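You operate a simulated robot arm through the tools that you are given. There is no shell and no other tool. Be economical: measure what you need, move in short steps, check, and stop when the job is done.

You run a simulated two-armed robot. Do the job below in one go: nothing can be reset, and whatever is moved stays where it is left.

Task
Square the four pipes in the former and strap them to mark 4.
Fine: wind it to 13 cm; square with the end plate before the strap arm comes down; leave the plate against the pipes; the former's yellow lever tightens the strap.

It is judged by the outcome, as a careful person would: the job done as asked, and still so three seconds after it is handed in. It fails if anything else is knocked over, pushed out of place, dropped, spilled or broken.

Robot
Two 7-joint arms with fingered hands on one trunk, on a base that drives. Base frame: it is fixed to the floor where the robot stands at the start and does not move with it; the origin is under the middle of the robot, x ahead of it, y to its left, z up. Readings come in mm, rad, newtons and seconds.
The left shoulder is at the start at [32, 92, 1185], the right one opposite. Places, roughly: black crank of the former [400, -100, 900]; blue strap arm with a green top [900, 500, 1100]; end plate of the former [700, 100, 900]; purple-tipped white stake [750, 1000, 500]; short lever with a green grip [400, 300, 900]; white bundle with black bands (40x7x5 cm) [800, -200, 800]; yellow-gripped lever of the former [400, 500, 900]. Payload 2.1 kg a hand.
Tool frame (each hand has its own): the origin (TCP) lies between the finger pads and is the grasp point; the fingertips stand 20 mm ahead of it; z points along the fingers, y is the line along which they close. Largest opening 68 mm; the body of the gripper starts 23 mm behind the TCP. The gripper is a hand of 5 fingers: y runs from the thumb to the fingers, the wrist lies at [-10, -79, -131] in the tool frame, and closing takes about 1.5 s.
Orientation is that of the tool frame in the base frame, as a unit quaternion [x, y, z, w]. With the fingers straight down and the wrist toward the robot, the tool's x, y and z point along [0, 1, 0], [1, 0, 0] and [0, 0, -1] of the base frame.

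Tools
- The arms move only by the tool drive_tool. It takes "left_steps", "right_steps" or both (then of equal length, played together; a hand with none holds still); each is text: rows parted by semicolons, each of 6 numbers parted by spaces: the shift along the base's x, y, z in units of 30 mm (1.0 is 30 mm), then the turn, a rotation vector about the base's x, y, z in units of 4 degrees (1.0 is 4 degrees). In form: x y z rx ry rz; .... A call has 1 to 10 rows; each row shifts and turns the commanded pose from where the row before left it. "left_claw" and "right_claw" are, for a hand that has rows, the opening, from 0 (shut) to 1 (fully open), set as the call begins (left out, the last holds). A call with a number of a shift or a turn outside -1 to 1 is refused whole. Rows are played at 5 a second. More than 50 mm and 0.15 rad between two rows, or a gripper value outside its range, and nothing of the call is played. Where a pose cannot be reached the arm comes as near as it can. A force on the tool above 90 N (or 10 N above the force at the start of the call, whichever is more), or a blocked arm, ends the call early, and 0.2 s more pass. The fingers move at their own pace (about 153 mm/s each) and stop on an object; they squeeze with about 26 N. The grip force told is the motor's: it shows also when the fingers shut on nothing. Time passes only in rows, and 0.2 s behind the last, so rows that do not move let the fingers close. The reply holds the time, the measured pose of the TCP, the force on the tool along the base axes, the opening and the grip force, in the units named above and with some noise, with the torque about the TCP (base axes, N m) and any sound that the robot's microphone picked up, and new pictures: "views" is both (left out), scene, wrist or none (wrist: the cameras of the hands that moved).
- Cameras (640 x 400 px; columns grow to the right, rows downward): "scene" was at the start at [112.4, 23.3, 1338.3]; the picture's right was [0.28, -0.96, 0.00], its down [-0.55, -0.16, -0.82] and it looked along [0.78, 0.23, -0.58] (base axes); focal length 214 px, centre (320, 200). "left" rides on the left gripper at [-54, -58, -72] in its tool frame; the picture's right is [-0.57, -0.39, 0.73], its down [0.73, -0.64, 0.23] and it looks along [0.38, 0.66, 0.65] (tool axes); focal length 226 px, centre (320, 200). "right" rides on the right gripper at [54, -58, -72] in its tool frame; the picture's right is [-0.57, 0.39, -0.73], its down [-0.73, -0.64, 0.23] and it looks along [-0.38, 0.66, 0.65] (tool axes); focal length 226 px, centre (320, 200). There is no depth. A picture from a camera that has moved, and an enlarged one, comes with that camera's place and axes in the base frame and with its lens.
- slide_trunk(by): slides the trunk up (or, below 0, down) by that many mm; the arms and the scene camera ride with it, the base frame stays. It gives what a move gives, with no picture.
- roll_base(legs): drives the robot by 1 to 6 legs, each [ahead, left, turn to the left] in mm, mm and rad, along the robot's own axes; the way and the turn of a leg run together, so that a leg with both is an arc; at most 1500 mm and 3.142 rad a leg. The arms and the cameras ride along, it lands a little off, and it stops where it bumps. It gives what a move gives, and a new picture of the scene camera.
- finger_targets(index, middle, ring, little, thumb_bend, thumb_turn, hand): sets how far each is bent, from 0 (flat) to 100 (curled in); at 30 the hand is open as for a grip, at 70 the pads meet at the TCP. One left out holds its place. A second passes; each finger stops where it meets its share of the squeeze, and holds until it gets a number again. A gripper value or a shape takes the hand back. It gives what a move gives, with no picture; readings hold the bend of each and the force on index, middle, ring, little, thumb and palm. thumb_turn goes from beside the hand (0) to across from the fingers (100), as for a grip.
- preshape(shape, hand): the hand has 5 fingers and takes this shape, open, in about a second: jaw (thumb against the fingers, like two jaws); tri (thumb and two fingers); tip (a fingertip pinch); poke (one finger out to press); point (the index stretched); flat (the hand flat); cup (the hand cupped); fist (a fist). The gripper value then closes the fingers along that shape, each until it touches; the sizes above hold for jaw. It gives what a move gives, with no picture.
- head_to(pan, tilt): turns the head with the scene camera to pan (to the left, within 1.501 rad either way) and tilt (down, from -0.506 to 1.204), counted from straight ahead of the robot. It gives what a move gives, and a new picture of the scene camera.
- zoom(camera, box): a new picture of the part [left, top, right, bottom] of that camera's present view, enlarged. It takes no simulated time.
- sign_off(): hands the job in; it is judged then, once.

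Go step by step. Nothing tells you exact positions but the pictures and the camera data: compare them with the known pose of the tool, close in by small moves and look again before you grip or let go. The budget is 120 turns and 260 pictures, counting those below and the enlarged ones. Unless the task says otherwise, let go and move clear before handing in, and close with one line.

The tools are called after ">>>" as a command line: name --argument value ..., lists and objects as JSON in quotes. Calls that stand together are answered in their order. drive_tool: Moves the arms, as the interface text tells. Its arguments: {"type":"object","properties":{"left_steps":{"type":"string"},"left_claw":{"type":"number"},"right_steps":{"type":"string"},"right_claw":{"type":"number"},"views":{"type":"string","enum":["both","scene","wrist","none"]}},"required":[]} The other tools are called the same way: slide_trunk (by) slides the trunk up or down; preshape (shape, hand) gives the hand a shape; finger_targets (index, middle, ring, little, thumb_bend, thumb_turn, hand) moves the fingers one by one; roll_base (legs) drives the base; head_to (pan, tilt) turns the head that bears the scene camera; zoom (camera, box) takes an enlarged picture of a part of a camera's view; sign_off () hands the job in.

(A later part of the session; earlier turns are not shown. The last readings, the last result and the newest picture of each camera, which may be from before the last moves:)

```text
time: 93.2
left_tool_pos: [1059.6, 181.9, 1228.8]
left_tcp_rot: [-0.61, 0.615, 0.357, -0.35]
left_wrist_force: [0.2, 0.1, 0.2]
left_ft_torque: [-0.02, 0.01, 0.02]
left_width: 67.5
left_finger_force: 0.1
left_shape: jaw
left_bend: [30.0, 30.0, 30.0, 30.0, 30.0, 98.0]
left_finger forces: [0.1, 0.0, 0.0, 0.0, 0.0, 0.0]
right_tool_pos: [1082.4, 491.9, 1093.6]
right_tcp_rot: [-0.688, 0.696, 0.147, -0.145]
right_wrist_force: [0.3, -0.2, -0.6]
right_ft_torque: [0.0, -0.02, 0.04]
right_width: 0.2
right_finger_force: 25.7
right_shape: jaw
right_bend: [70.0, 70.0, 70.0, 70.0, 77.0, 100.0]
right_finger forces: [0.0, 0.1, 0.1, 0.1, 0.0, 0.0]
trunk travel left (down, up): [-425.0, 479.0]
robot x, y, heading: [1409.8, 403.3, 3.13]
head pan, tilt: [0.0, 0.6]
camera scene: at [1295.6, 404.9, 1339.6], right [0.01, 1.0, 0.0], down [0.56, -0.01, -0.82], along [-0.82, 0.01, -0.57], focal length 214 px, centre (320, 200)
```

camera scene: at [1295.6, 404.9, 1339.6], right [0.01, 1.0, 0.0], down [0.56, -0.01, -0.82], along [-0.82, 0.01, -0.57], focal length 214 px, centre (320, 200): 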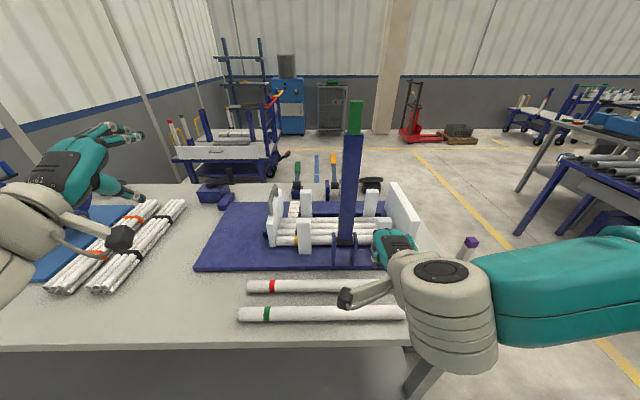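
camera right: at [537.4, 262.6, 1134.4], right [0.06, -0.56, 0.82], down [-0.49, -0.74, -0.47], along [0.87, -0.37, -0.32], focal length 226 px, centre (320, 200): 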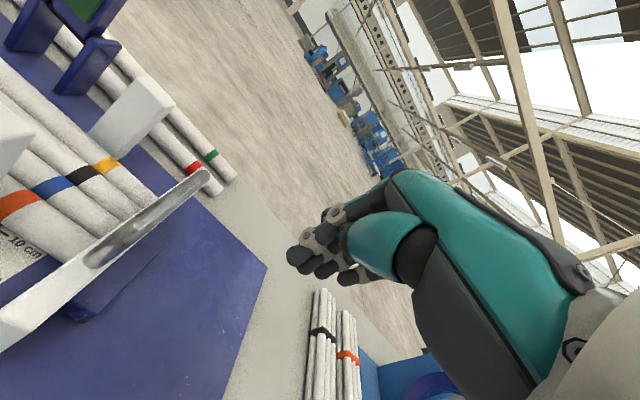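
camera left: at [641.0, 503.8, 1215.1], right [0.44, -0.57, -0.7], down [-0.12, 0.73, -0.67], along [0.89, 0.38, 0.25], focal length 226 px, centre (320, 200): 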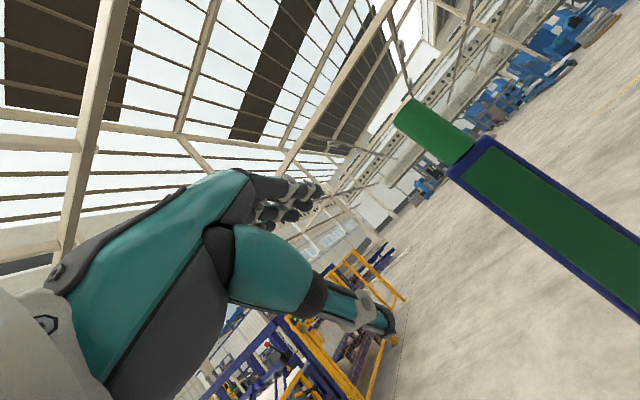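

I'm behind the bench with the strap arm straight ahead at y≈479. I'll drive up to the bench and extend the closed right hand toward the arm.

>>> roll_base --legs '[[115, 0, 0.01]]'

>>> drive_tool --right_steps "-0.4 -0.2 0 0 0 0;-0.5 -0.2 0 0 0 0;-0.5 0 0 0 0 0" --views "both"

```text
time: 94.4
left_tool_pos: [945.5, 181.4, 1229.2]
left_tcp_rot: [-0.612, 0.613, 0.356, -0.351]
left_wrist_force: [0.1, -0.3, -0.4]
left_ft_torque: [0.03, 0.01, 0.04]
left_width: 67.7
left_finger_force: 0.1
left_shape: jaw
left_bend: [30.0, 30.0, 30.0, 30.0, 30.0, 98.0]
left_finger forces: [0.1, 0.0, 0.0, 0.0, 0.0, 0.0]
right_tool_pos: [965.4, 490.9, 1093.2]
right_tcp_rot: [-0.691, 0.693, 0.147, -0.145]
right_wrist_force: [0.7, 0.2, -0.5]
right_ft_torque: [0.03, -0.02, -0.01]
right_width: 0.4
right_finger_force: 25.9
right_shape: jaw
right_bend: [70.0, 70.0, 70.0, 70.0, 77.0, 100.0]
right_finger forces: [0.1, 0.1, 0.1, 0.0, 0.0, 0.0]
trunk travel left (down, up): [-425.0, 479.0]
robot x, y, heading: [1292.2, 405.6, 3.14]
head pan, tilt: [0.0, 0.6]
camera scene: at [1179.0, 404.7, 1339.5], right [0.0, 1.0, 0.0], down [0.57, 0.0, -0.82], along [-0.82, 0.0, -0.57], focal length 214 px, centre (320, 200)
```

scene: 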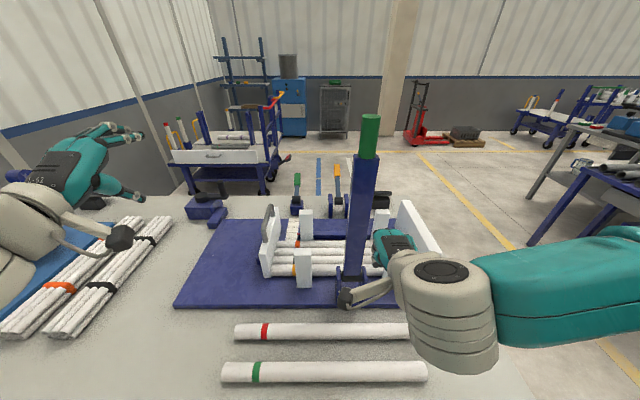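

```text
time: 95.2
left_tool_pos: [946.1, 180.6, 1228.8]
left_tcp_rot: [-0.612, 0.613, 0.356, -0.352]
left_wrist_force: [-0.7, -0.6, 0.1]
left_ft_torque: [0.01, 0.0, -0.02]
left_width: 67.7
left_finger_force: 0.1
left_shape: jaw
left_bend: [30.0, 30.0, 30.0, 30.0, 30.0, 98.0]
left_finger forces: [0.0, 0.0, 0.0, 0.0, 0.0, 0.0]
right_tool_pos: [923.6, 479.7, 1093.5]
right_tcp_rot: [-0.691, 0.692, 0.146, -0.147]
right_wrist_force: [-0.3, 0.8, 0.1]
right_ft_torque: [-0.01, -0.02, -0.01]
right_width: 0.1
right_finger_force: 25.9
right_shape: jaw
right_bend: [70.0, 70.0, 70.0, 70.0, 77.0, 100.0]
right_finger forces: [0.1, 0.1, 0.0, 0.0, 0.0, 0.0]
trunk travel left (down, up): [-425.0, 479.0]
robot x, y, heading: [1293.0, 406.0, 3.141]
head pan, tilt: [0.0, 0.6]
camera scene: at [1179.4, 404.7, 1339.6], right [0.0, 1.0, 0.0], down [0.57, 0.0, -0.82], along [-0.82, 0.0, -0.57], focal length 214 px, centre (320, 200)
camera right: at [1005.4, 425.4, 1134.5], right [-0.06, 0.57, 0.82], down [0.49, 0.73, -0.47], along [-0.87, 0.38, -0.32], focal length 226 px, centre (320, 200)
```

scene: 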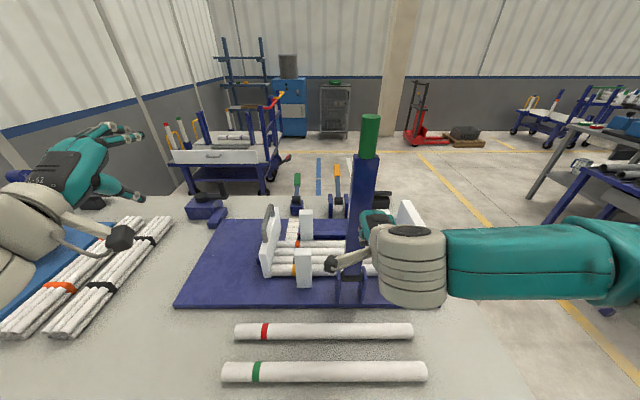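
right: 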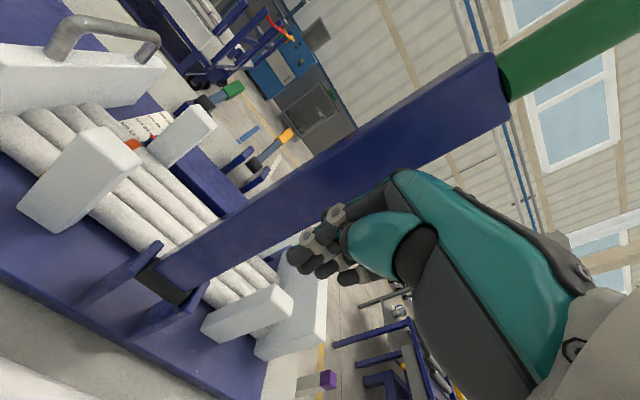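

The hand is in line with the strap arm. I'll push gently in -x.

>>> drive_tool --right_steps "-0.4 -0.1 0 0 0 0;-0.4 -0.1 0 0 0 0;-0.4 0 0 0 0 0;-0.4 0 0 0 0 0;-0.4 0 0 0 0 0" --views "both"

```text
time: 96.4
left_tool_pos: [945.3, 181.0, 1228.7]
left_tcp_rot: [-0.612, 0.613, 0.355, -0.351]
left_wrist_force: [-0.2, 0.1, -0.4]
left_ft_torque: [0.01, -0.01, 0.02]
left_width: 67.5
left_finger_force: 0.0
left_shape: jaw
left_bend: [30.0, 30.0, 30.0, 30.0, 30.0, 98.0]
left_finger forces: [0.1, 0.0, 0.1, 0.0, 0.1, 0.0]
right_tool_pos: [863.6, 473.6, 1092.2]
right_tcp_rot: [-0.691, 0.692, 0.148, -0.147]
right_wrist_force: [2.1, -0.2, -0.7]
right_ft_torque: [-0.02, -0.04, 0.03]
right_width: 0.0
right_finger_force: 26.1
right_shape: jaw
right_bend: [70.0, 70.0, 70.0, 70.0, 77.0, 100.0]
right_finger forces: [0.0, 0.0, 0.0, 0.0, 0.0, 0.0]
trunk travel left (down, up): [-425.0, 479.0]
robot x, y, heading: [1290.2, 402.1, 3.141]
head pan, tilt: [0.0, 0.6]
camera scene: at [1179.6, 404.7, 1339.6], right [0.0, 1.0, 0.0], down [0.56, 0.0, -0.83], along [-0.83, 0.0, -0.56], focal length 214 px, centre (320, 200)
camera right: at [945.7, 419.2, 1134.0], right [-0.06, 0.57, 0.82], down [0.49, 0.73, -0.47], along [-0.87, 0.38, -0.32], focal length 226 px, centre (320, 200)
```

scene: 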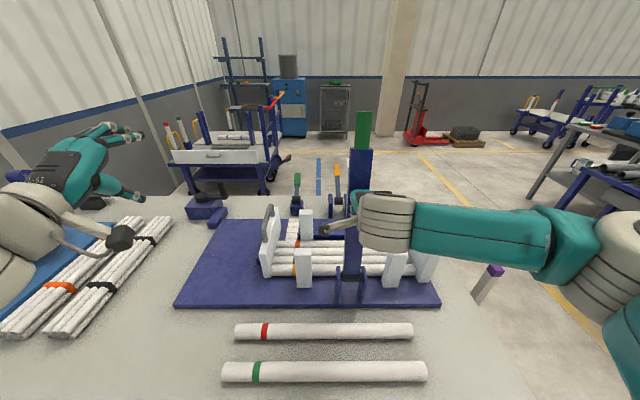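
right: 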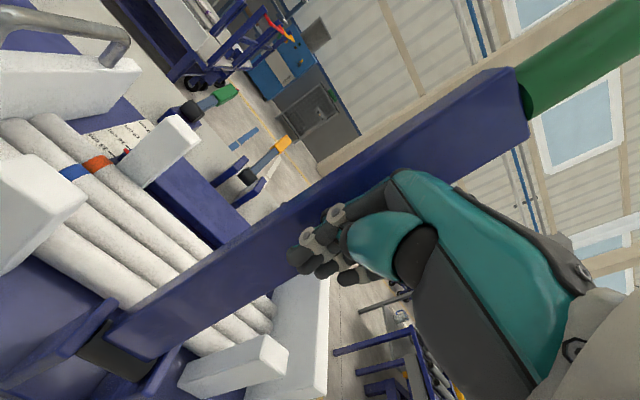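

The arm is tipping with a light push. I'll keep going.

>>> drive_tool --right_steps "-0.6 0 -0.1 0 0 0;-0.6 0 -0.2 0 0 0;-0.6 0 -0.3 0 0 0;-0.6 0 -0.3 0 0 0" --views "both"

```text
time: 97.4
left_tool_pos: [945.5, 181.5, 1228.5]
left_tcp_rot: [-0.612, 0.613, 0.356, -0.352]
left_wrist_force: [-0.2, -0.5, 0.9]
left_ft_torque: [-0.01, 0.01, 0.0]
left_width: 67.6
left_finger_force: 0.1
left_shape: jaw
left_bend: [30.0, 30.0, 30.0, 30.0, 30.0, 98.0]
left_finger forces: [0.0, 0.0, 0.1, 0.0, 0.0, 0.0]
right_tool_pos: [791.3, 472.4, 1065.3]
right_tcp_rot: [-0.691, 0.693, 0.147, -0.146]
right_wrist_force: [0.4, -0.3, 0.0]
right_ft_torque: [-0.02, 0.0, 0.0]
right_width: 0.0
right_finger_force: 26.2
right_shape: jaw
right_bend: [70.0, 70.0, 70.0, 70.0, 77.0, 100.0]
right_finger forces: [0.1, 0.1, 0.1, 0.0, 0.0, 0.0]
trunk travel left (down, up): [-425.0, 479.0]
robot x, y, heading: [1291.4, 406.8, 3.132]
head pan, tilt: [0.0, 0.6]
camera scene: at [1179.3, 404.7, 1339.5], right [0.0, 1.0, 0.0], down [0.57, 0.0, -0.82], along [-0.82, 0.0, -0.57], focal length 214 px, centre (320, 200)
camera right: at [873.1, 419.0, 1107.0], right [-0.06, 0.57, 0.82], down [0.49, 0.73, -0.47], along [-0.87, 0.38, -0.32], focal length 226 px, centre (320, 200)
```

scene: 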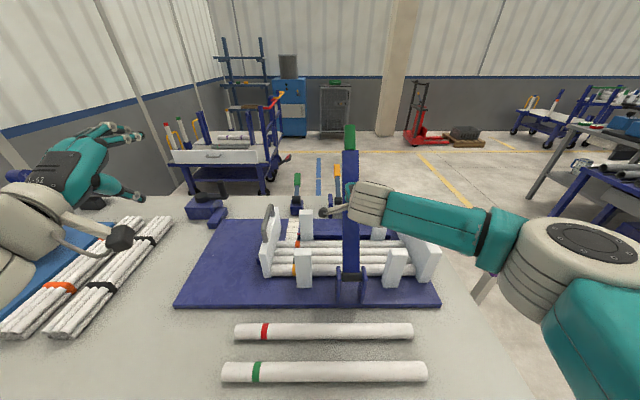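
right: 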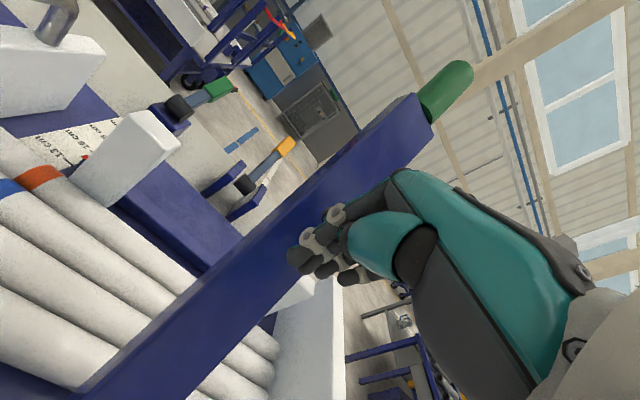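

It keeps tipping easily. I'll follow the arc forward and down.

>>> drive_tool --right_steps "-0.5 0 -0.4 0 0 0;-0.5 0 -0.5 0 0 0;-0.3 0 -0.6 0 0 0;-0.2 0 -0.6 0 0 0;0 0 -0.6 0 0 0" --views "both"

```text
time: 98.6
left_tool_pos: [945.6, 180.3, 1227.9]
left_tcp_rot: [-0.612, 0.613, 0.356, -0.351]
left_wrist_force: [-0.2, -0.6, -0.2]
left_ft_torque: [0.01, 0.0, 0.0]
left_width: 67.9
left_finger_force: 0.2
left_shape: jaw
left_bend: [30.0, 30.0, 30.0, 30.0, 30.0, 98.0]
left_finger forces: [0.0, 0.1, 0.1, 0.0, 0.1, 0.0]
right_tool_pos: [746.9, 473.1, 985.3]
right_tcp_rot: [-0.691, 0.692, 0.149, -0.147]
right_wrist_force: [-0.2, -0.4, 0.0]
right_ft_torque: [0.01, -0.01, -0.01]
right_width: 0.0
right_finger_force: 25.9
right_shape: jaw
right_bend: [70.0, 70.0, 70.0, 70.0, 77.0, 100.0]
right_finger forces: [0.0, 0.0, 0.0, 0.0, 0.0, 0.1]
trunk travel left (down, up): [-425.0, 479.0]
robot x, y, heading: [1296.1, 405.9, 3.134]
head pan, tilt: [0.0, 0.6]
camera scene: at [1179.3, 404.7, 1339.6], right [0.0, 1.0, 0.0], down [0.57, 0.0, -0.82], along [-0.82, 0.0, -0.57], focal length 214 px, centre (320, 200)
camera right: at [828.8, 419.3, 1026.3], right [-0.06, 0.57, 0.82], down [0.49, 0.73, -0.47], along [-0.87, 0.38, -0.32], focal length 226 px, centre (320, 200)
```

scene: 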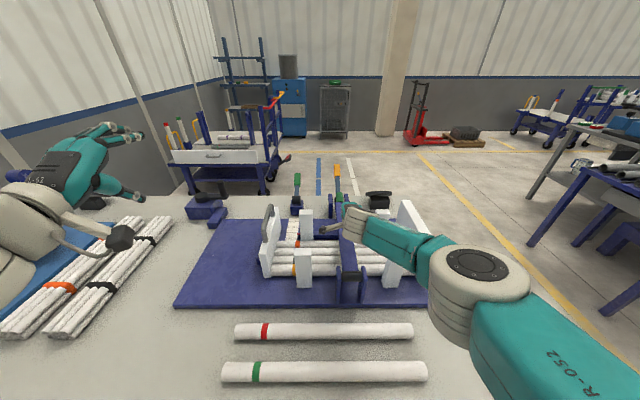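
right: 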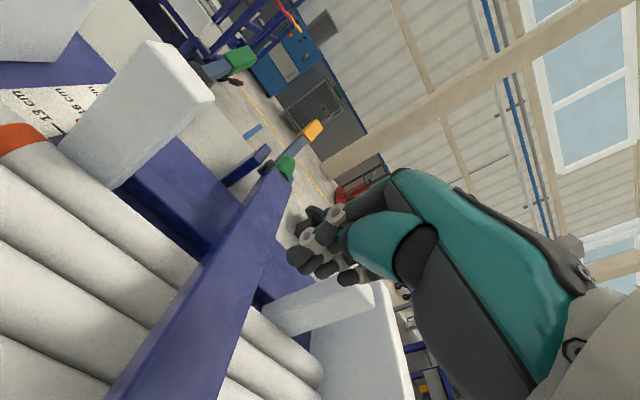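

The strap arm is well over now. I'll press a little further down on it.

>>> drive_tool --right_steps "0 0 -0.6 0 0 0;0 0 -0.6 0 0 0;0 0 -0.4 0 0 0;0 0 0 0 0 0" --views "both"

>>> zoom --camera "scene" --box '[240, 150, 440, 310]'

```text
time: 99.6
left_tool_pos: [945.9, 180.0, 1229.3]
left_tcp_rot: [-0.612, 0.613, 0.356, -0.351]
left_wrist_force: [0.4, -0.7, 0.1]
left_ft_torque: [-0.02, -0.04, 0.01]
left_width: 67.6
left_finger_force: 0.1
left_shape: jaw
left_bend: [30.0, 30.0, 30.0, 30.0, 30.0, 98.0]
left_finger forces: [0.0, 0.1, 0.1, 0.1, 0.0, 0.0]
right_tool_pos: [749.9, 474.7, 940.5]
right_tcp_rot: [-0.691, 0.692, 0.148, -0.147]
right_wrist_force: [0.3, -0.6, -0.2]
right_ft_torque: [0.01, 0.02, 0.02]
right_width: 0.2
right_finger_force: 25.8
right_shape: jaw
right_bend: [70.0, 70.0, 70.0, 70.0, 77.0, 100.0]
right_finger forces: [0.1, 0.0, 0.1, 0.0, 0.1, 0.0]
right hand out of reach, approached as far as the arm can: row 3
trunk travel left (down, up): [-425.0, 479.0]
robot x, y, heading: [1294.8, 404.7, 3.139]
head pan, tilt: [0.0, 0.6]
camera scene: at [1179.4, 404.7, 1339.6], right [0.0, 1.0, 0.0], down [0.57, 0.0, -0.82], along [-0.82, 0.0, -0.57], focal length 214 px, centre (320, 200)
camera right: at [831.8, 419.9, 982.2], right [-0.06, 0.57, 0.82], down [0.49, 0.73, -0.47], along [-0.87, 0.38, -0.32], focal length 226 px, centre (320, 200)
```

scene: 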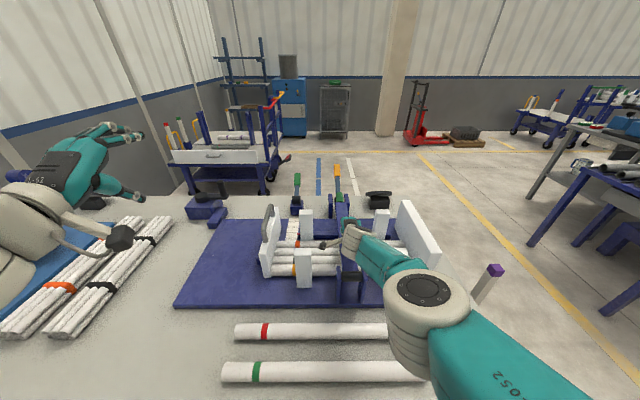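
right: 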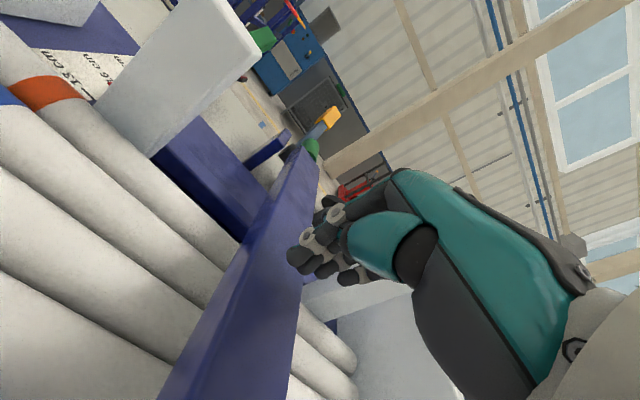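

```text
2.50 times, centred on (340, 230) of scene
camera zoom: at [1179.4, 404.7, 1339.6], right [0.0, 1.0, 0.0], down [0.57, 0.0, -0.82], along [-0.82, 0.0, -0.57], focal length 536 px, centre (270, 125)
```

zoom: 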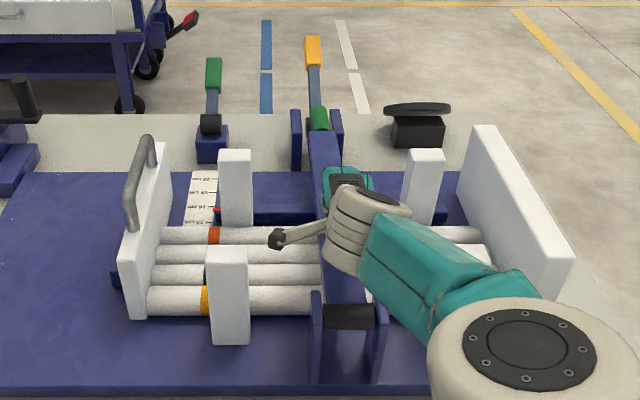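

The strap arm looks level, with its tip at the yellow lever's clevis. I'll lift the hand off and check that it stays down.

>>> drive_tool --right_steps "0.2 0 0.8 0 0 0;0.3 0 1 0 0 0;0.4 0 1 0 0 0;0.8 0 1 0 0 0;1 0 0.8 0 0 0;1 0 0.5 0 0 0;1 0 0 0 0 0;1 0 0 0 0 0;1 0 0 0 0 0" --views "both"

>>> zoom --camera "scene" --box '[240, 150, 440, 310]'

```text
time: 101.6
left_tool_pos: [946.2, 181.4, 1229.3]
left_tcp_rot: [-0.612, 0.613, 0.355, -0.351]
left_wrist_force: [0.1, -0.6, 0.3]
left_ft_torque: [-0.01, 0.01, -0.02]
left_width: 67.7
left_finger_force: 0.0
left_shape: jaw
left_bend: [30.0, 30.0, 30.0, 30.0, 30.0, 98.0]
left_finger forces: [0.1, 0.1, 0.1, 0.1, 0.0, 0.1]
right_tool_pos: [950.7, 473.1, 1095.3]
right_tcp_rot: [-0.691, 0.692, 0.147, -0.146]
right_wrist_force: [1.1, -0.4, 0.2]
right_ft_torque: [-0.03, -0.02, 0.01]
right_width: 0.2
right_finger_force: 25.6
right_shape: jaw
right_bend: [70.0, 70.0, 70.0, 70.0, 77.0, 100.0]
right_finger forces: [0.0, 0.0, 0.1, 0.0, 0.0, 0.1]
trunk travel left (down, up): [-425.0, 479.0]
robot x, y, heading: [1291.7, 402.5, 3.136]
head pan, tilt: [0.0, 0.6]
camera scene: at [1179.5, 404.7, 1339.6], right [0.0, 1.0, 0.0], down [0.57, 0.0, -0.82], along [-0.82, 0.0, -0.57], focal length 214 px, centre (320, 200)
camera right: at [1032.9, 419.6, 1136.3], right [-0.06, 0.57, 0.82], down [0.49, 0.73, -0.47], along [-0.87, 0.38, -0.32], focal length 226 px, centre (320, 200)
```

scene: 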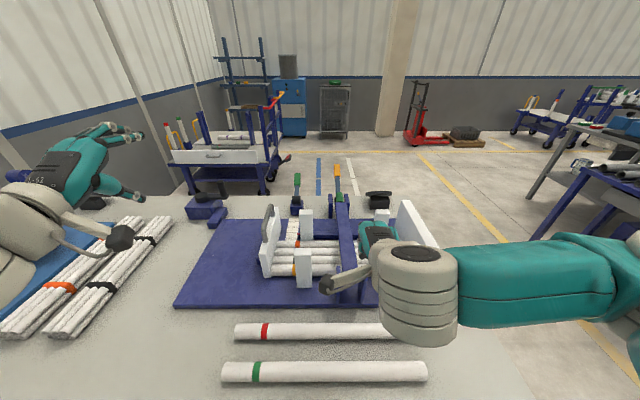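
right: 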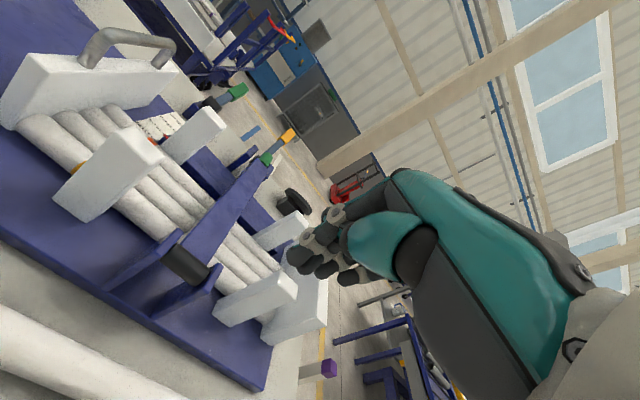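

```text
2.50 times, centred on (340, 230) of scene
camera zoom: at [1179.5, 404.7, 1339.6], right [0.0, 1.0, 0.0], down [0.57, 0.0, -0.82], along [-0.82, 0.0, -0.57], focal length 536 px, centre (270, 125)
```

zoom: 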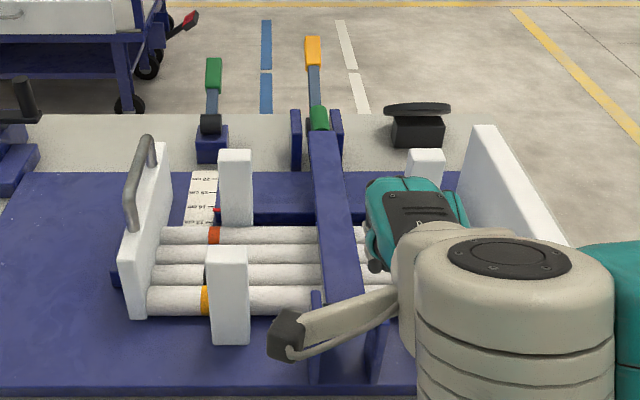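

The strap arm stays down. I'll drive back the same way to the front of the bench to work the yellow lever, whose grip is at about [366, 481, 925].

>>> roll_base --legs '[[-130, 0, 0], [0, -1130, 0], [0, 0, 3.14], [-1345, 0, 0]]'

```text
time: 122.0
left_tool_pos: [422.3, 1779.6, 1229.3]
left_tcp_rot: [0.613, 0.611, 0.352, 0.356]
left_wrist_force: [0.6, 0.0, -0.7]
left_ft_torque: [-0.01, 0.02, -0.03]
left_width: 67.9
left_finger_force: 0.1
left_shape: jaw
left_bend: [30.0, 30.0, 30.0, 30.0, 30.0, 98.0]
left_finger forces: [0.0, 0.0, 0.0, 0.0, 0.0, 0.0]
right_tool_pos: [417.5, 1488.3, 1094.5]
right_tcp_rot: [0.693, 0.691, 0.145, 0.147]
right_wrist_force: [0.2, -0.8, 0.0]
right_ft_torque: [-0.02, 0.01, 0.0]
right_width: 0.0
right_finger_force: 26.2
right_shape: jaw
right_bend: [70.0, 70.0, 70.0, 70.0, 77.0, 100.0]
right_finger forces: [0.0, 0.1, 0.0, 0.0, 0.1, 0.1]
trunk travel left (down, up): [-425.0, 479.0]
robot x, y, heading: [75.4, 1555.5, -0.007]
head pan, tilt: [0.0, 0.6]
camera scene: at [190.6, 1554.5, 1339.6], right [0.0, -1.0, 0.0], down [-0.57, 0.0, -0.82], along [0.82, 0.0, -0.57], focal length 214 px, centre (320, 200)
```

scene: 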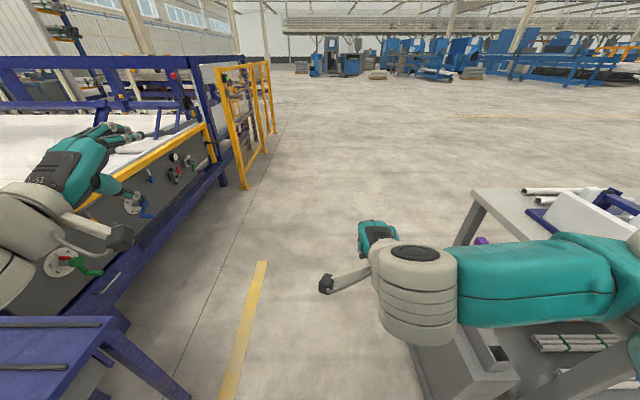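

The path is clear. I'll strafe right to stand in front of the yellow lever.

>>> roll_base --legs '[[0, -990, 0.007]]'

>>> head_to --pan 0 --tilt 0.9

```text
time: 127.1
left_tool_pos: [420.3, 789.4, 1229.5]
left_tcp_rot: [0.61, 0.615, 0.353, 0.354]
left_wrist_force: [-0.1, -0.2, 0.0]
left_ft_torque: [0.01, 0.01, 0.02]
left_width: 67.8
left_finger_force: 0.0
left_shape: jaw
left_bend: [30.0, 30.0, 30.0, 30.0, 30.0, 98.0]
left_finger forces: [0.1, 0.0, 0.0, 0.0, 0.0, 0.0]
right_tool_pos: [418.0, 495.7, 1094.5]
right_tcp_rot: [0.689, 0.695, 0.148, 0.146]
right_wrist_force: [-0.1, 0.3, -0.3]
right_ft_torque: [0.03, 0.0, 0.01]
right_width: 0.0
right_finger_force: 26.6
right_shape: jaw
right_bend: [70.0, 70.0, 70.0, 70.0, 77.0, 100.0]
right_finger forces: [0.0, 0.0, 0.0, 0.1, 0.0, 0.0]
trunk travel left (down, up): [-425.0, 479.0]
robot x, y, heading: [76.5, 560.5, 0.002]
head pan, tilt: [0.0, 0.6]
camera scene: at [191.0, 561.3, 1339.6], right [0.01, -1.0, 0.0], down [-0.57, 0.0, -0.82], along [0.82, 0.0, -0.57], focal length 214 px, centre (320, 200)
```

scene: 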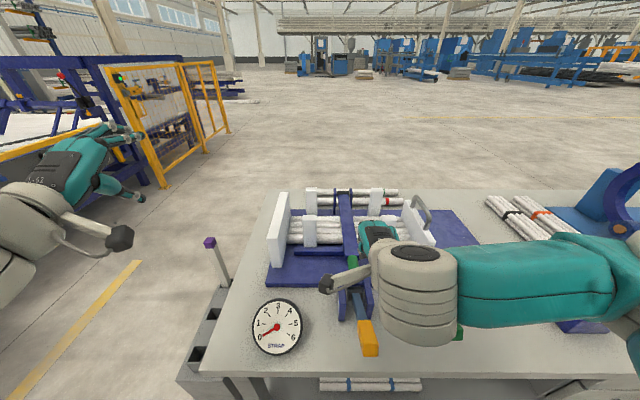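

```text
time: 127.9
left_tool_pos: [421.4, 790.4, 1229.6]
left_tcp_rot: [0.61, 0.615, 0.353, 0.354]
left_wrist_force: [-0.4, 0.2, 0.5]
left_ft_torque: [-0.02, -0.03, -0.01]
left_width: 67.6
left_finger_force: 0.1
left_shape: jaw
left_bend: [30.0, 30.0, 30.0, 30.0, 30.0, 98.0]
left_finger forces: [0.0, 0.0, 0.1, 0.1, 0.0, 0.1]
right_tool_pos: [417.9, 497.3, 1095.0]
right_tcp_rot: [0.69, 0.694, 0.147, 0.146]
right_wrist_force: [0.6, -1.0, -0.3]
right_ft_torque: [-0.01, -0.02, -0.01]
right_width: 0.0
right_finger_force: 26.1
right_shape: jaw
right_bend: [70.0, 70.0, 70.0, 70.0, 77.0, 100.0]
right_finger forces: [0.0, 0.1, 0.0, 0.1, 0.1, 0.1]
trunk travel left (down, up): [-425.0, 479.0]
robot x, y, heading: [75.5, 561.5, 0.007]
head pan, tilt: [0.0, 0.901]
camera scene: at [178.1, 561.3, 1314.8], right [0.01, -1.0, 0.0], down [-0.78, 0.0, -0.62], along [0.62, 0.0, -0.78], focal length 214 px, centre (320, 200)
```

scene: 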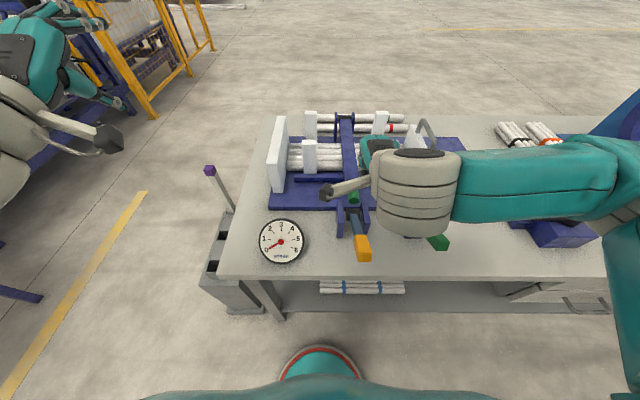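

I can see lever, gauge and clevis. I'll zoom in to understand the lever.

>>> zoom --camera "scene" --box '[250, 160, 450, 285]'

>>> zoom --camera "right" --box '[0, 0, 640, 400]'

>>> zoom --camera "left" --box '[0, 0, 640, 400]'

```text
3.20 times, centred on (350, 222) of scene
camera zoom: at [178.1, 561.3, 1314.8], right [0.01, -1.0, 0.0], down [-0.78, 0.0, -0.62], along [0.62, 0.0, -0.78], focal length 686 px, centre (224, 128)
```

zoom: 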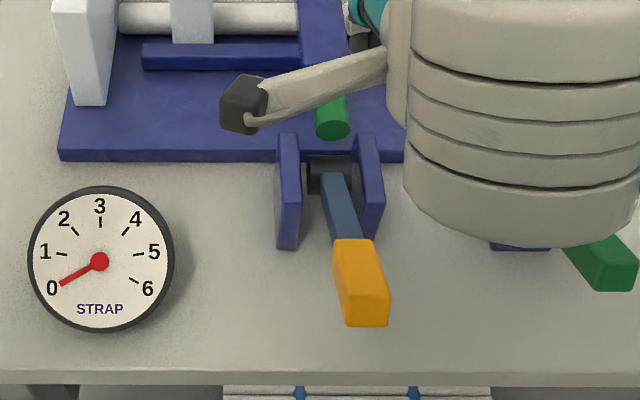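

```text
1.00 times, centred on (320, 200) of right
camera zoom: at [335.1, 552.2, 1136.3], right [0.06, -0.57, 0.82], down [-0.49, -0.74, -0.47], along [0.87, -0.37, -0.32], focal length 226 px, centre (320, 200)
```

zoom: 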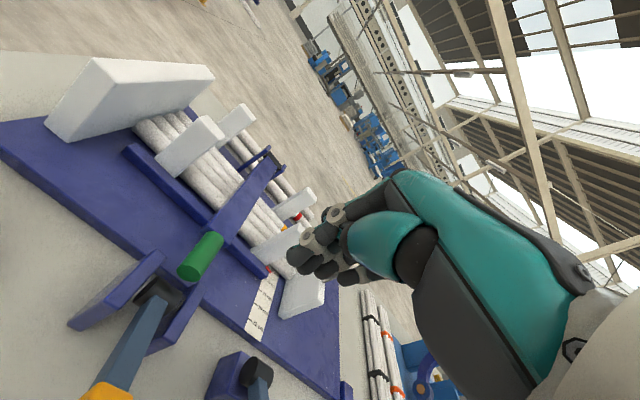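

```text
1.00 times, centred on (320, 200) of left
camera zoom: at [329.8, 735.3, 1214.8], right [0.44, -0.57, -0.7], down [-0.13, 0.73, -0.67], along [0.89, 0.38, 0.25], focal length 226 px, centre (320, 200)
```

zoom: 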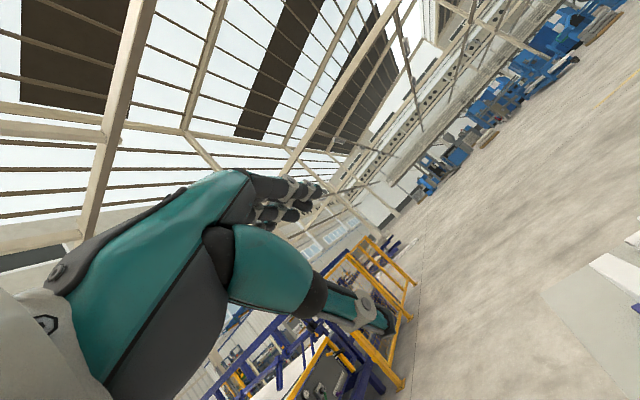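

The lever pivots at about [473, 481, 880] and its grip at [362, 481, 932] is 25° above horizontal. I'll bring the right hand fingers-down and yaw it so it closes across the grip.

>>> drive_tool --right_steps "-0.3 0 0 0 1 0;-0.3 0 0 0 1 0;-0.3 0 0 0 1 0;-0.3 0 0 0 1 0;0 0 0 0 1 0;0 0 0 0 1 0;0 0 0 0 0 -1;0 0 0 0 0 -1;0 0 0 0 0 -1;0 0 0 0 0 -1" --right_claw 1 --views "none"

>>> drive_tool --right_steps "0 0 0 0 0 -1;0 0 0 0 0 -1;0 0 0 0 0 -1;0 0 0 0 0 -1;0 0 0 0 0 -1;0 0 0 0 0 -1;0 0 0 0 0 -1;0 0 0 0 0 -1;0 0 0 0 0 -1;0 0 0 0 0 -1" --views "none"

>>> drive_tool --right_steps "0 0 0 0 0 -1;0 0 0 0 0 -1;0 0 0 0 0 -1;0 0 0 0 0 -1;0 0 0 0 0 -1;0 0 0 0 0 -1;0 0 0 0 0 -1;0 0 0 0 0 -1;0 0 0 0 0 -0.5;0 0 0 0 0 0" --views "both"

```text
time: 130.1
left_tool_pos: [420.7, 790.7, 1228.7]
left_tcp_rot: [0.61, 0.615, 0.353, 0.354]
left_wrist_force: [-0.8, -0.2, 0.4]
left_ft_torque: [-0.02, -0.01, 0.02]
left_width: 67.6
left_finger_force: 0.0
left_shape: jaw
left_bend: [30.0, 30.0, 30.0, 30.0, 30.0, 98.0]
left_finger forces: [0.1, 0.1, 0.1, 0.1, 0.1, 0.0]
right_tool_pos: [382.9, 496.8, 1095.1]
right_tcp_rot: [0.797, 0.604, 0.0, 0.0]
right_wrist_force: [0.2, -1.1, 0.2]
right_ft_torque: [-0.02, 0.01, 0.05]
right_width: 67.6
right_finger_force: 0.1
right_shape: jaw
right_bend: [30.0, 30.0, 30.0, 30.0, 30.0, 98.0]
right_finger forces: [0.0, 0.1, 0.1, 0.0, 0.0, 0.0]
trunk travel left (down, up): [-425.0, 479.0]
robot x, y, heading: [77.6, 563.5, 0.006]
head pan, tilt: [0.0, 0.901]
```

```text
time: 132.3
left_tool_pos: [420.3, 789.9, 1228.2]
left_tcp_rot: [0.61, 0.614, 0.353, 0.354]
left_wrist_force: [0.0, 0.5, -0.3]
left_ft_torque: [-0.02, -0.01, -0.02]
left_width: 67.5
left_finger_force: 0.1
left_shape: jaw
left_bend: [30.0, 30.0, 30.0, 30.0, 30.0, 98.0]
left_finger forces: [0.0, 0.0, 0.0, 0.0, 0.0, 0.0]
right_tool_pos: [382.3, 495.9, 1095.7]
right_tcp_rot: [0.956, 0.294, 0.001, -0.001]
right_wrist_force: [0.4, 0.6, 0.1]
right_ft_torque: [-0.04, 0.02, -0.01]
right_width: 67.7
right_finger_force: 0.0
right_shape: jaw
right_bend: [30.0, 30.0, 30.0, 30.0, 30.0, 98.0]
right_finger forces: [0.0, 0.1, 0.0, 0.0, 0.1, 0.0]
trunk travel left (down, up): [-425.0, 479.0]
robot x, y, heading: [71.4, 558.9, 0.003]
head pan, tilt: [0.0, 0.901]
```

```text
time: 134.5
left_tool_pos: [421.1, 789.8, 1228.0]
left_tcp_rot: [0.61, 0.615, 0.353, 0.354]
left_wrist_force: [-0.3, 0.0, -1.2]
left_ft_torque: [0.03, -0.02, 0.03]
left_width: 68.0
left_finger_force: 0.0
left_shape: jaw
left_bend: [30.0, 30.0, 30.0, 30.0, 30.0, 98.0]
left_finger forces: [0.0, 0.0, 0.0, 0.1, 0.1, 0.0]
right_tool_pos: [383.0, 496.3, 1093.9]
right_tcp_rot: [1.0, 0.002, 0.002, 0.0]
right_wrist_force: [0.2, -0.5, 0.5]
right_ft_torque: [-0.04, -0.02, 0.03]
right_width: 67.6
right_finger_force: 0.0
right_shape: jaw
right_bend: [30.0, 30.0, 30.0, 30.0, 30.0, 98.0]
right_finger forces: [0.0, 0.0, 0.0, 0.1, 0.1, 0.0]
trunk travel left (down, up): [-425.0, 479.0]
robot x, y, heading: [74.6, 565.8, 0.003]
head pan, tilt: [0.0, 0.901]
camera scene: at [178.1, 561.4, 1314.8], right [0.01, -1.0, 0.0], down [-0.78, 0.0, -0.62], along [0.62, 0.0, -0.78], focal length 214 px, centre (320, 200)
camera right: at [435.9, 556.9, 1166.2], right [-0.57, -0.39, 0.73], down [-0.74, 0.64, -0.23], along [-0.37, -0.67, -0.65], focal length 226 px, centre (320, 200)
```

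scene: 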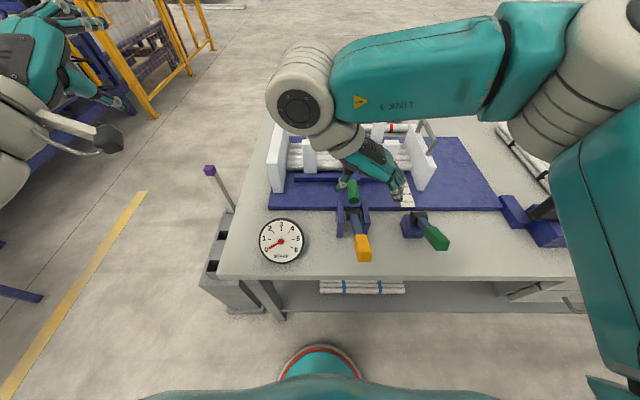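
right: 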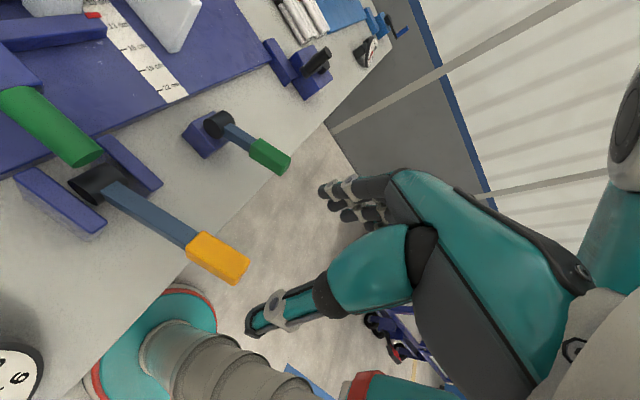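

The yaw worked, and the grip's centre is at about [367, 479, 922]. I'll descend over it with the hand open.

>>> drive_tool --right_steps "-0.27 -0.28 -1 0 0 0;-0.27 -0.28 -1 0 0 0;0 0 -1 0 0 0;0 0 -1 0 0 0" --views "both"

```text
time: 135.5
left_tool_pos: [420.2, 789.5, 1228.7]
left_tcp_rot: [0.61, 0.614, 0.353, 0.355]
left_wrist_force: [-0.7, 0.1, -0.3]
left_ft_torque: [0.03, 0.0, 0.01]
left_width: 67.8
left_finger_force: 0.0
left_shape: jaw
left_bend: [30.0, 30.0, 30.0, 30.0, 30.0, 98.0]
left_finger forces: [0.0, 0.0, 0.1, 0.0, 0.0, 0.0]
right_tool_pos: [366.7, 481.2, 975.2]
right_tcp_rot: [1.0, 0.003, 0.0, 0.001]
right_wrist_force: [0.3, 0.1, -0.9]
right_ft_torque: [0.05, -0.01, 0.0]
right_width: 67.6
right_finger_force: 0.0
right_shape: jaw
right_bend: [30.0, 30.0, 30.0, 30.0, 30.0, 98.0]
right_finger forces: [0.1, 0.0, 0.1, 0.0, 0.0, 0.0]
trunk travel left (down, up): [-425.0, 479.0]
robot x, y, heading: [75.4, 563.3, 0.008]
head pan, tilt: [0.0, 0.901]
camera scene: at [178.1, 561.4, 1314.8], right [0.01, -1.0, 0.0], down [-0.78, 0.0, -0.62], along [0.62, 0.0, -0.78], focal length 214 px, centre (320, 200)
camera right: at [419.2, 540.2, 1045.4], right [-0.56, -0.39, 0.73], down [-0.74, 0.64, -0.23], along [-0.37, -0.67, -0.65], focal length 226 px, centre (320, 200)
```

scene: 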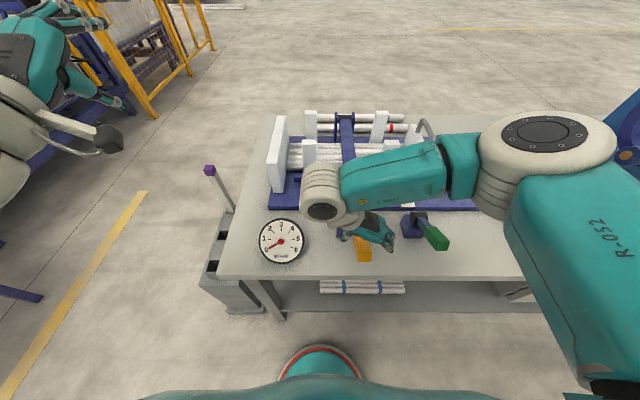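
right: 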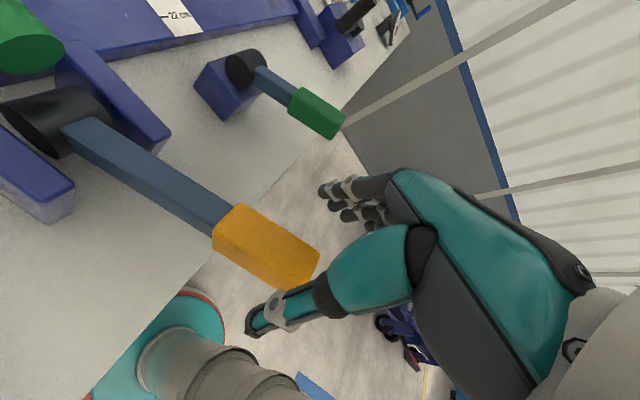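

The grip sits between thumb and fingers. I'll go down another 45 mm and close.

>>> drive_tool --right_steps "0 0 -0.75 0 0 0;0 0 -0.75 0 0 0;0 0 0 0 0 0" --views "none"

>>> drive_tool --right_steps "0 0 0 0 0 0;0 0 0 0 0 0;0 0 0 0 0 0;0 0 0 0 0 0;0 0 0 0 0 0;0 0 0 0 0 0;0 0 0 0 0 0;0 0 0 0 0 0" --right_claw 0 --views "wrist"

```text
time: 136.3
left_tool_pos: [420.5, 789.8, 1228.4]
left_tcp_rot: [0.611, 0.614, 0.353, 0.354]
left_wrist_force: [0.1, -0.6, 0.3]
left_ft_torque: [0.0, 0.01, -0.04]
left_width: 67.5
left_finger_force: 0.1
left_shape: jaw
left_bend: [30.0, 30.0, 30.0, 30.0, 30.0, 98.0]
left_finger forces: [0.1, 0.0, 0.0, 0.0, 0.0, 0.0]
right_tool_pos: [364.7, 480.6, 929.4]
right_tcp_rot: [1.0, 0.003, 0.001, -0.001]
right_wrist_force: [0.1, -0.3, 0.3]
right_ft_torque: [-0.03, 0.01, 0.01]
right_width: 67.7
right_finger_force: 0.1
right_shape: jaw
right_bend: [30.0, 30.0, 30.0, 30.0, 30.0, 98.0]
right_finger forces: [0.0, 0.0, 0.0, 0.0, 0.0, 0.0]
trunk travel left (down, up): [-425.0, 479.0]
robot x, y, heading: [74.9, 562.1, 0.004]
head pan, tilt: [0.0, 0.901]
```

```text
time: 138.1
left_tool_pos: [421.2, 790.2, 1228.0]
left_tcp_rot: [0.61, 0.614, 0.353, 0.354]
left_wrist_force: [0.2, -0.5, 0.0]
left_ft_torque: [0.02, 0.04, -0.04]
left_width: 67.7
left_finger_force: 0.0
left_shape: jaw
left_bend: [30.0, 30.0, 30.0, 30.0, 30.0, 98.0]
left_finger forces: [0.0, 0.1, 0.0, 0.0, 0.0, 0.1]
right_tool_pos: [364.9, 482.1, 929.8]
right_tcp_rot: [1.0, 0.004, -0.001, 0.001]
right_wrist_force: [-8.6, 4.4, -24.8]
right_ft_torque: [0.02, 0.07, 0.04]
right_width: 12.9
right_finger_force: 25.6
right_shape: jaw
right_bend: [73.0, 69.0, 70.0, 71.0, 75.0, 100.0]
right_finger forces: [13.5, 7.0, 3.4, 1.8, 28.0, 0.0]
trunk travel left (down, up): [-425.0, 479.0]
robot x, y, heading: [77.2, 560.5, 0.012]
head pan, tilt: [0.0, 0.901]
camera right: at [418.8, 539.8, 1001.3], right [-0.56, -0.39, 0.73], down [-0.74, 0.64, -0.23], along [-0.37, -0.67, -0.65], focal length 226 px, centre (320, 200)
```

right: 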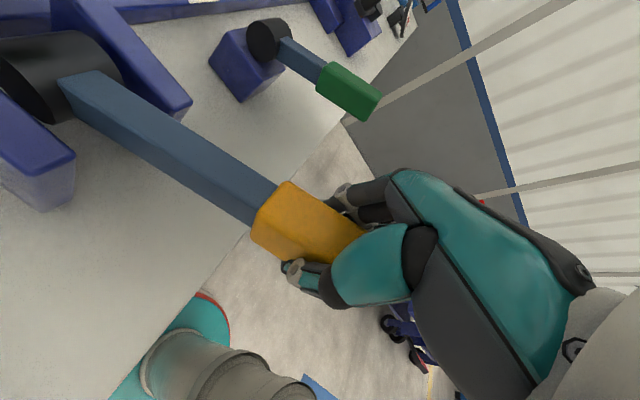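

I have the grip firmly, and it seems to resist being lifted. I'll press down a little and watch the gauge.

>>> drive_tool --right_steps "-0.08 0 -0.3 0 0 0;-0.06 0 -0.3 0 0 0;-0.05 0 -0.3 0 0 0;0 0 0 0 0 0" --views "scene"

>>> zoom --camera "scene" --box '[250, 160, 450, 285]'

```text
time: 139.1
left_tool_pos: [419.1, 790.3, 1230.2]
left_tcp_rot: [0.609, 0.615, 0.354, 0.355]
left_wrist_force: [0.6, -0.4, 0.0]
left_ft_torque: [0.0, 0.01, -0.02]
left_width: 67.7
left_finger_force: 0.1
left_shape: jaw
left_bend: [30.0, 30.0, 30.0, 30.0, 30.0, 98.0]
left_finger forces: [0.0, 0.0, 0.0, 0.0, 0.0, 0.0]
right_tool_pos: [358.1, 481.3, 903.9]
right_tcp_rot: [1.0, 0.003, 0.002, 0.0]
right_wrist_force: [-11.8, 8.8, 5.2]
right_ft_torque: [0.01, -0.12, 0.02]
right_width: 13.9
right_finger_force: 26.2
right_shape: jaw
right_bend: [76.0, 72.0, 70.0, 70.0, 85.0, 100.0]
right_finger forces: [9.2, 0.1, 0.6, 3.1, 16.4, 0.0]
trunk travel left (down, up): [-425.0, 479.0]
robot x, y, heading: [67.9, 565.0, 0.006]
head pan, tilt: [0.0, 0.901]
camera scene: at [176.2, 562.7, 1315.0], right [0.01, -1.0, 0.0], down [-0.78, -0.01, -0.62], along [0.62, 0.0, -0.78], focal length 214 px, centre (320, 200)
```

scene: 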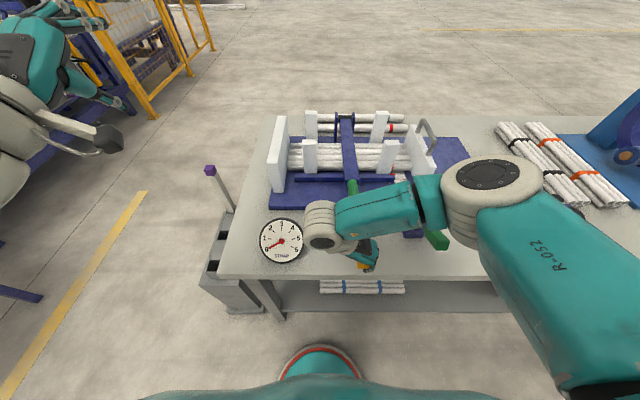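

```text
3.20 times, centred on (350, 222) of scene
camera zoom: at [176.2, 562.7, 1315.0], right [0.01, -1.0, 0.0], down [-0.78, -0.01, -0.62], along [0.62, 0.0, -0.78], focal length 686 px, centre (224, 128)
```

zoom: 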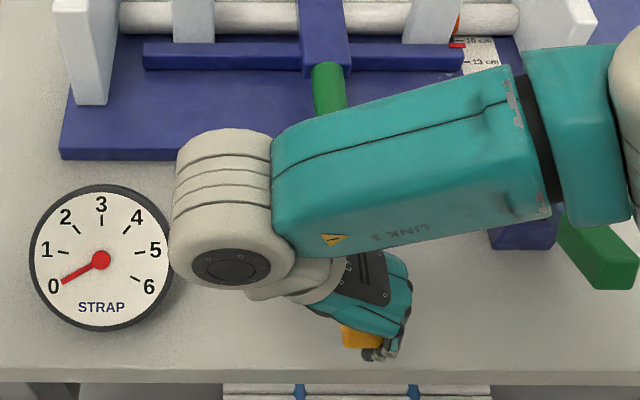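

The gauge still reads 0, so I'll look from the wrist to see whether the lever moved.

>>> zoom --camera "right" --box '[0, 0, 640, 400]'

```text
1.00 times, centred on (320, 200) of right
camera zoom: at [412.0, 540.9, 975.1], right [-0.57, -0.39, 0.73], down [-0.74, 0.64, -0.23], along [-0.37, -0.67, -0.65], focal length 226 px, centre (320, 200)
```

zoom: 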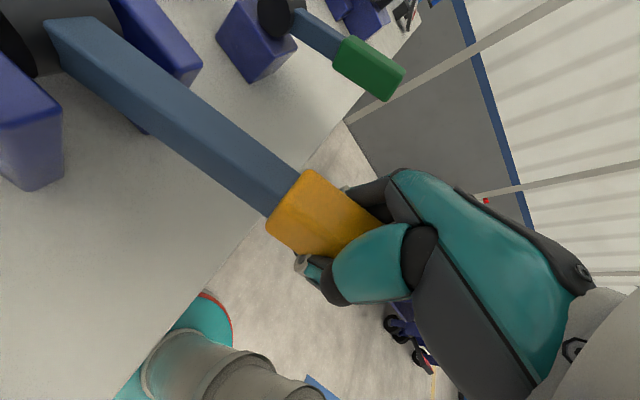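

The lever went down about 8°. I'll read the gauge closely.

>>> zoom --camera "scene" --box '[256, 212, 308, 268]'

```text
7.14 times, centred on (282, 240) of scene
camera zoom: at [176.2, 562.7, 1315.0], right [0.01, -1.0, 0.0], down [-0.78, -0.01, -0.62], along [0.62, 0.0, -0.78], focal length 1532 px, centre (591, -86)
```

zoom: 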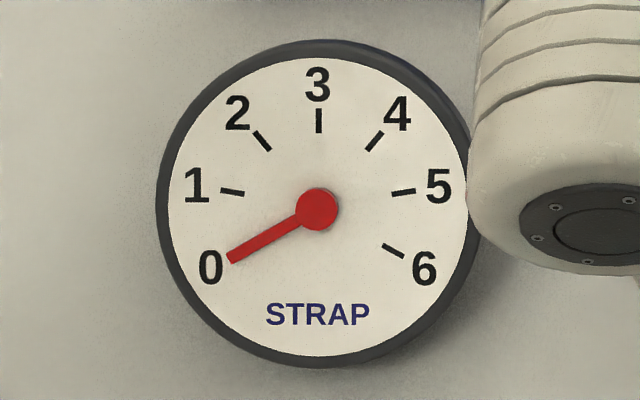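

Still 0, which may be slack. I'll continue down in small steps and check the gauge.

>>> drive_tool --right_steps "-0.05 0 -0.4 0 0 0;-0.02 0 -0.4 0 0 0;0 0 0 0 0 0" --views "none"

>>> zoom --camera "scene" --box '[250, 190, 410, 290]'

>>> zoom --camera "right" --box '[0, 0, 640, 400]'

```text
time: 139.9
left_tool_pos: [418.9, 790.1, 1229.4]
left_tcp_rot: [0.61, 0.614, 0.353, 0.355]
left_wrist_force: [-0.2, -0.3, 0.0]
left_ft_torque: [0.03, 0.02, 0.01]
left_width: 67.8
left_finger_force: 0.1
left_shape: jaw
left_bend: [30.0, 30.0, 30.0, 30.0, 30.0, 98.0]
left_finger forces: [0.0, 0.0, 0.0, 0.0, 0.0, 0.0]
right_tool_pos: [357.0, 481.5, 878.3]
right_tcp_rot: [1.0, 0.003, 0.001, 0.0]
right_wrist_force: [-15.0, 7.0, 4.4]
right_ft_torque: [-0.02, -0.18, 0.01]
right_width: 11.4
right_finger_force: 26.1
right_shape: jaw
right_bend: [75.0, 72.0, 70.0, 70.0, 85.0, 100.0]
right_finger forces: [1.9, 0.0, 0.5, 8.8, 11.1, 0.0]
trunk travel left (down, up): [-425.0, 479.0]
robot x, y, heading: [73.9, 563.4, 0.007]
head pan, tilt: [0.0, 0.901]
```

```text
4.00 times, centred on (330, 240) of scene
camera zoom: at [175.8, 562.4, 1315.0], right [0.01, -1.0, 0.0], down [-0.78, 0.0, -0.62], along [0.62, 0.0, -0.78], focal length 858 px, centre (280, 40)
```

zoom: 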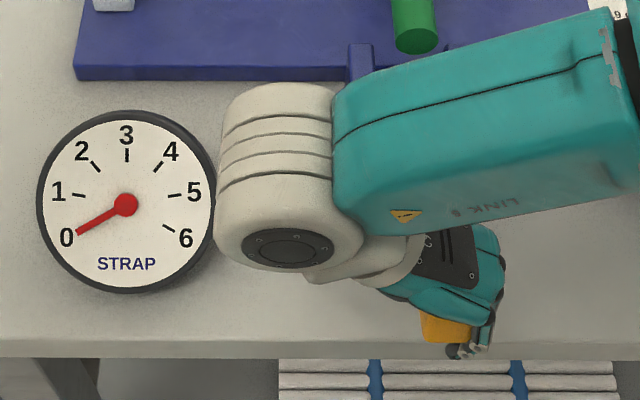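

```text
1.00 times, centred on (320, 200) of right
camera zoom: at [409.9, 540.7, 950.7], right [-0.57, -0.39, 0.73], down [-0.74, 0.64, -0.23], along [-0.37, -0.67, -0.65], focal length 226 px, centre (320, 200)
```

zoom: 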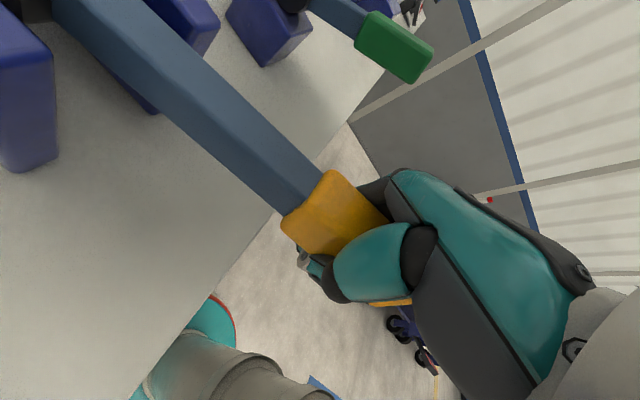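

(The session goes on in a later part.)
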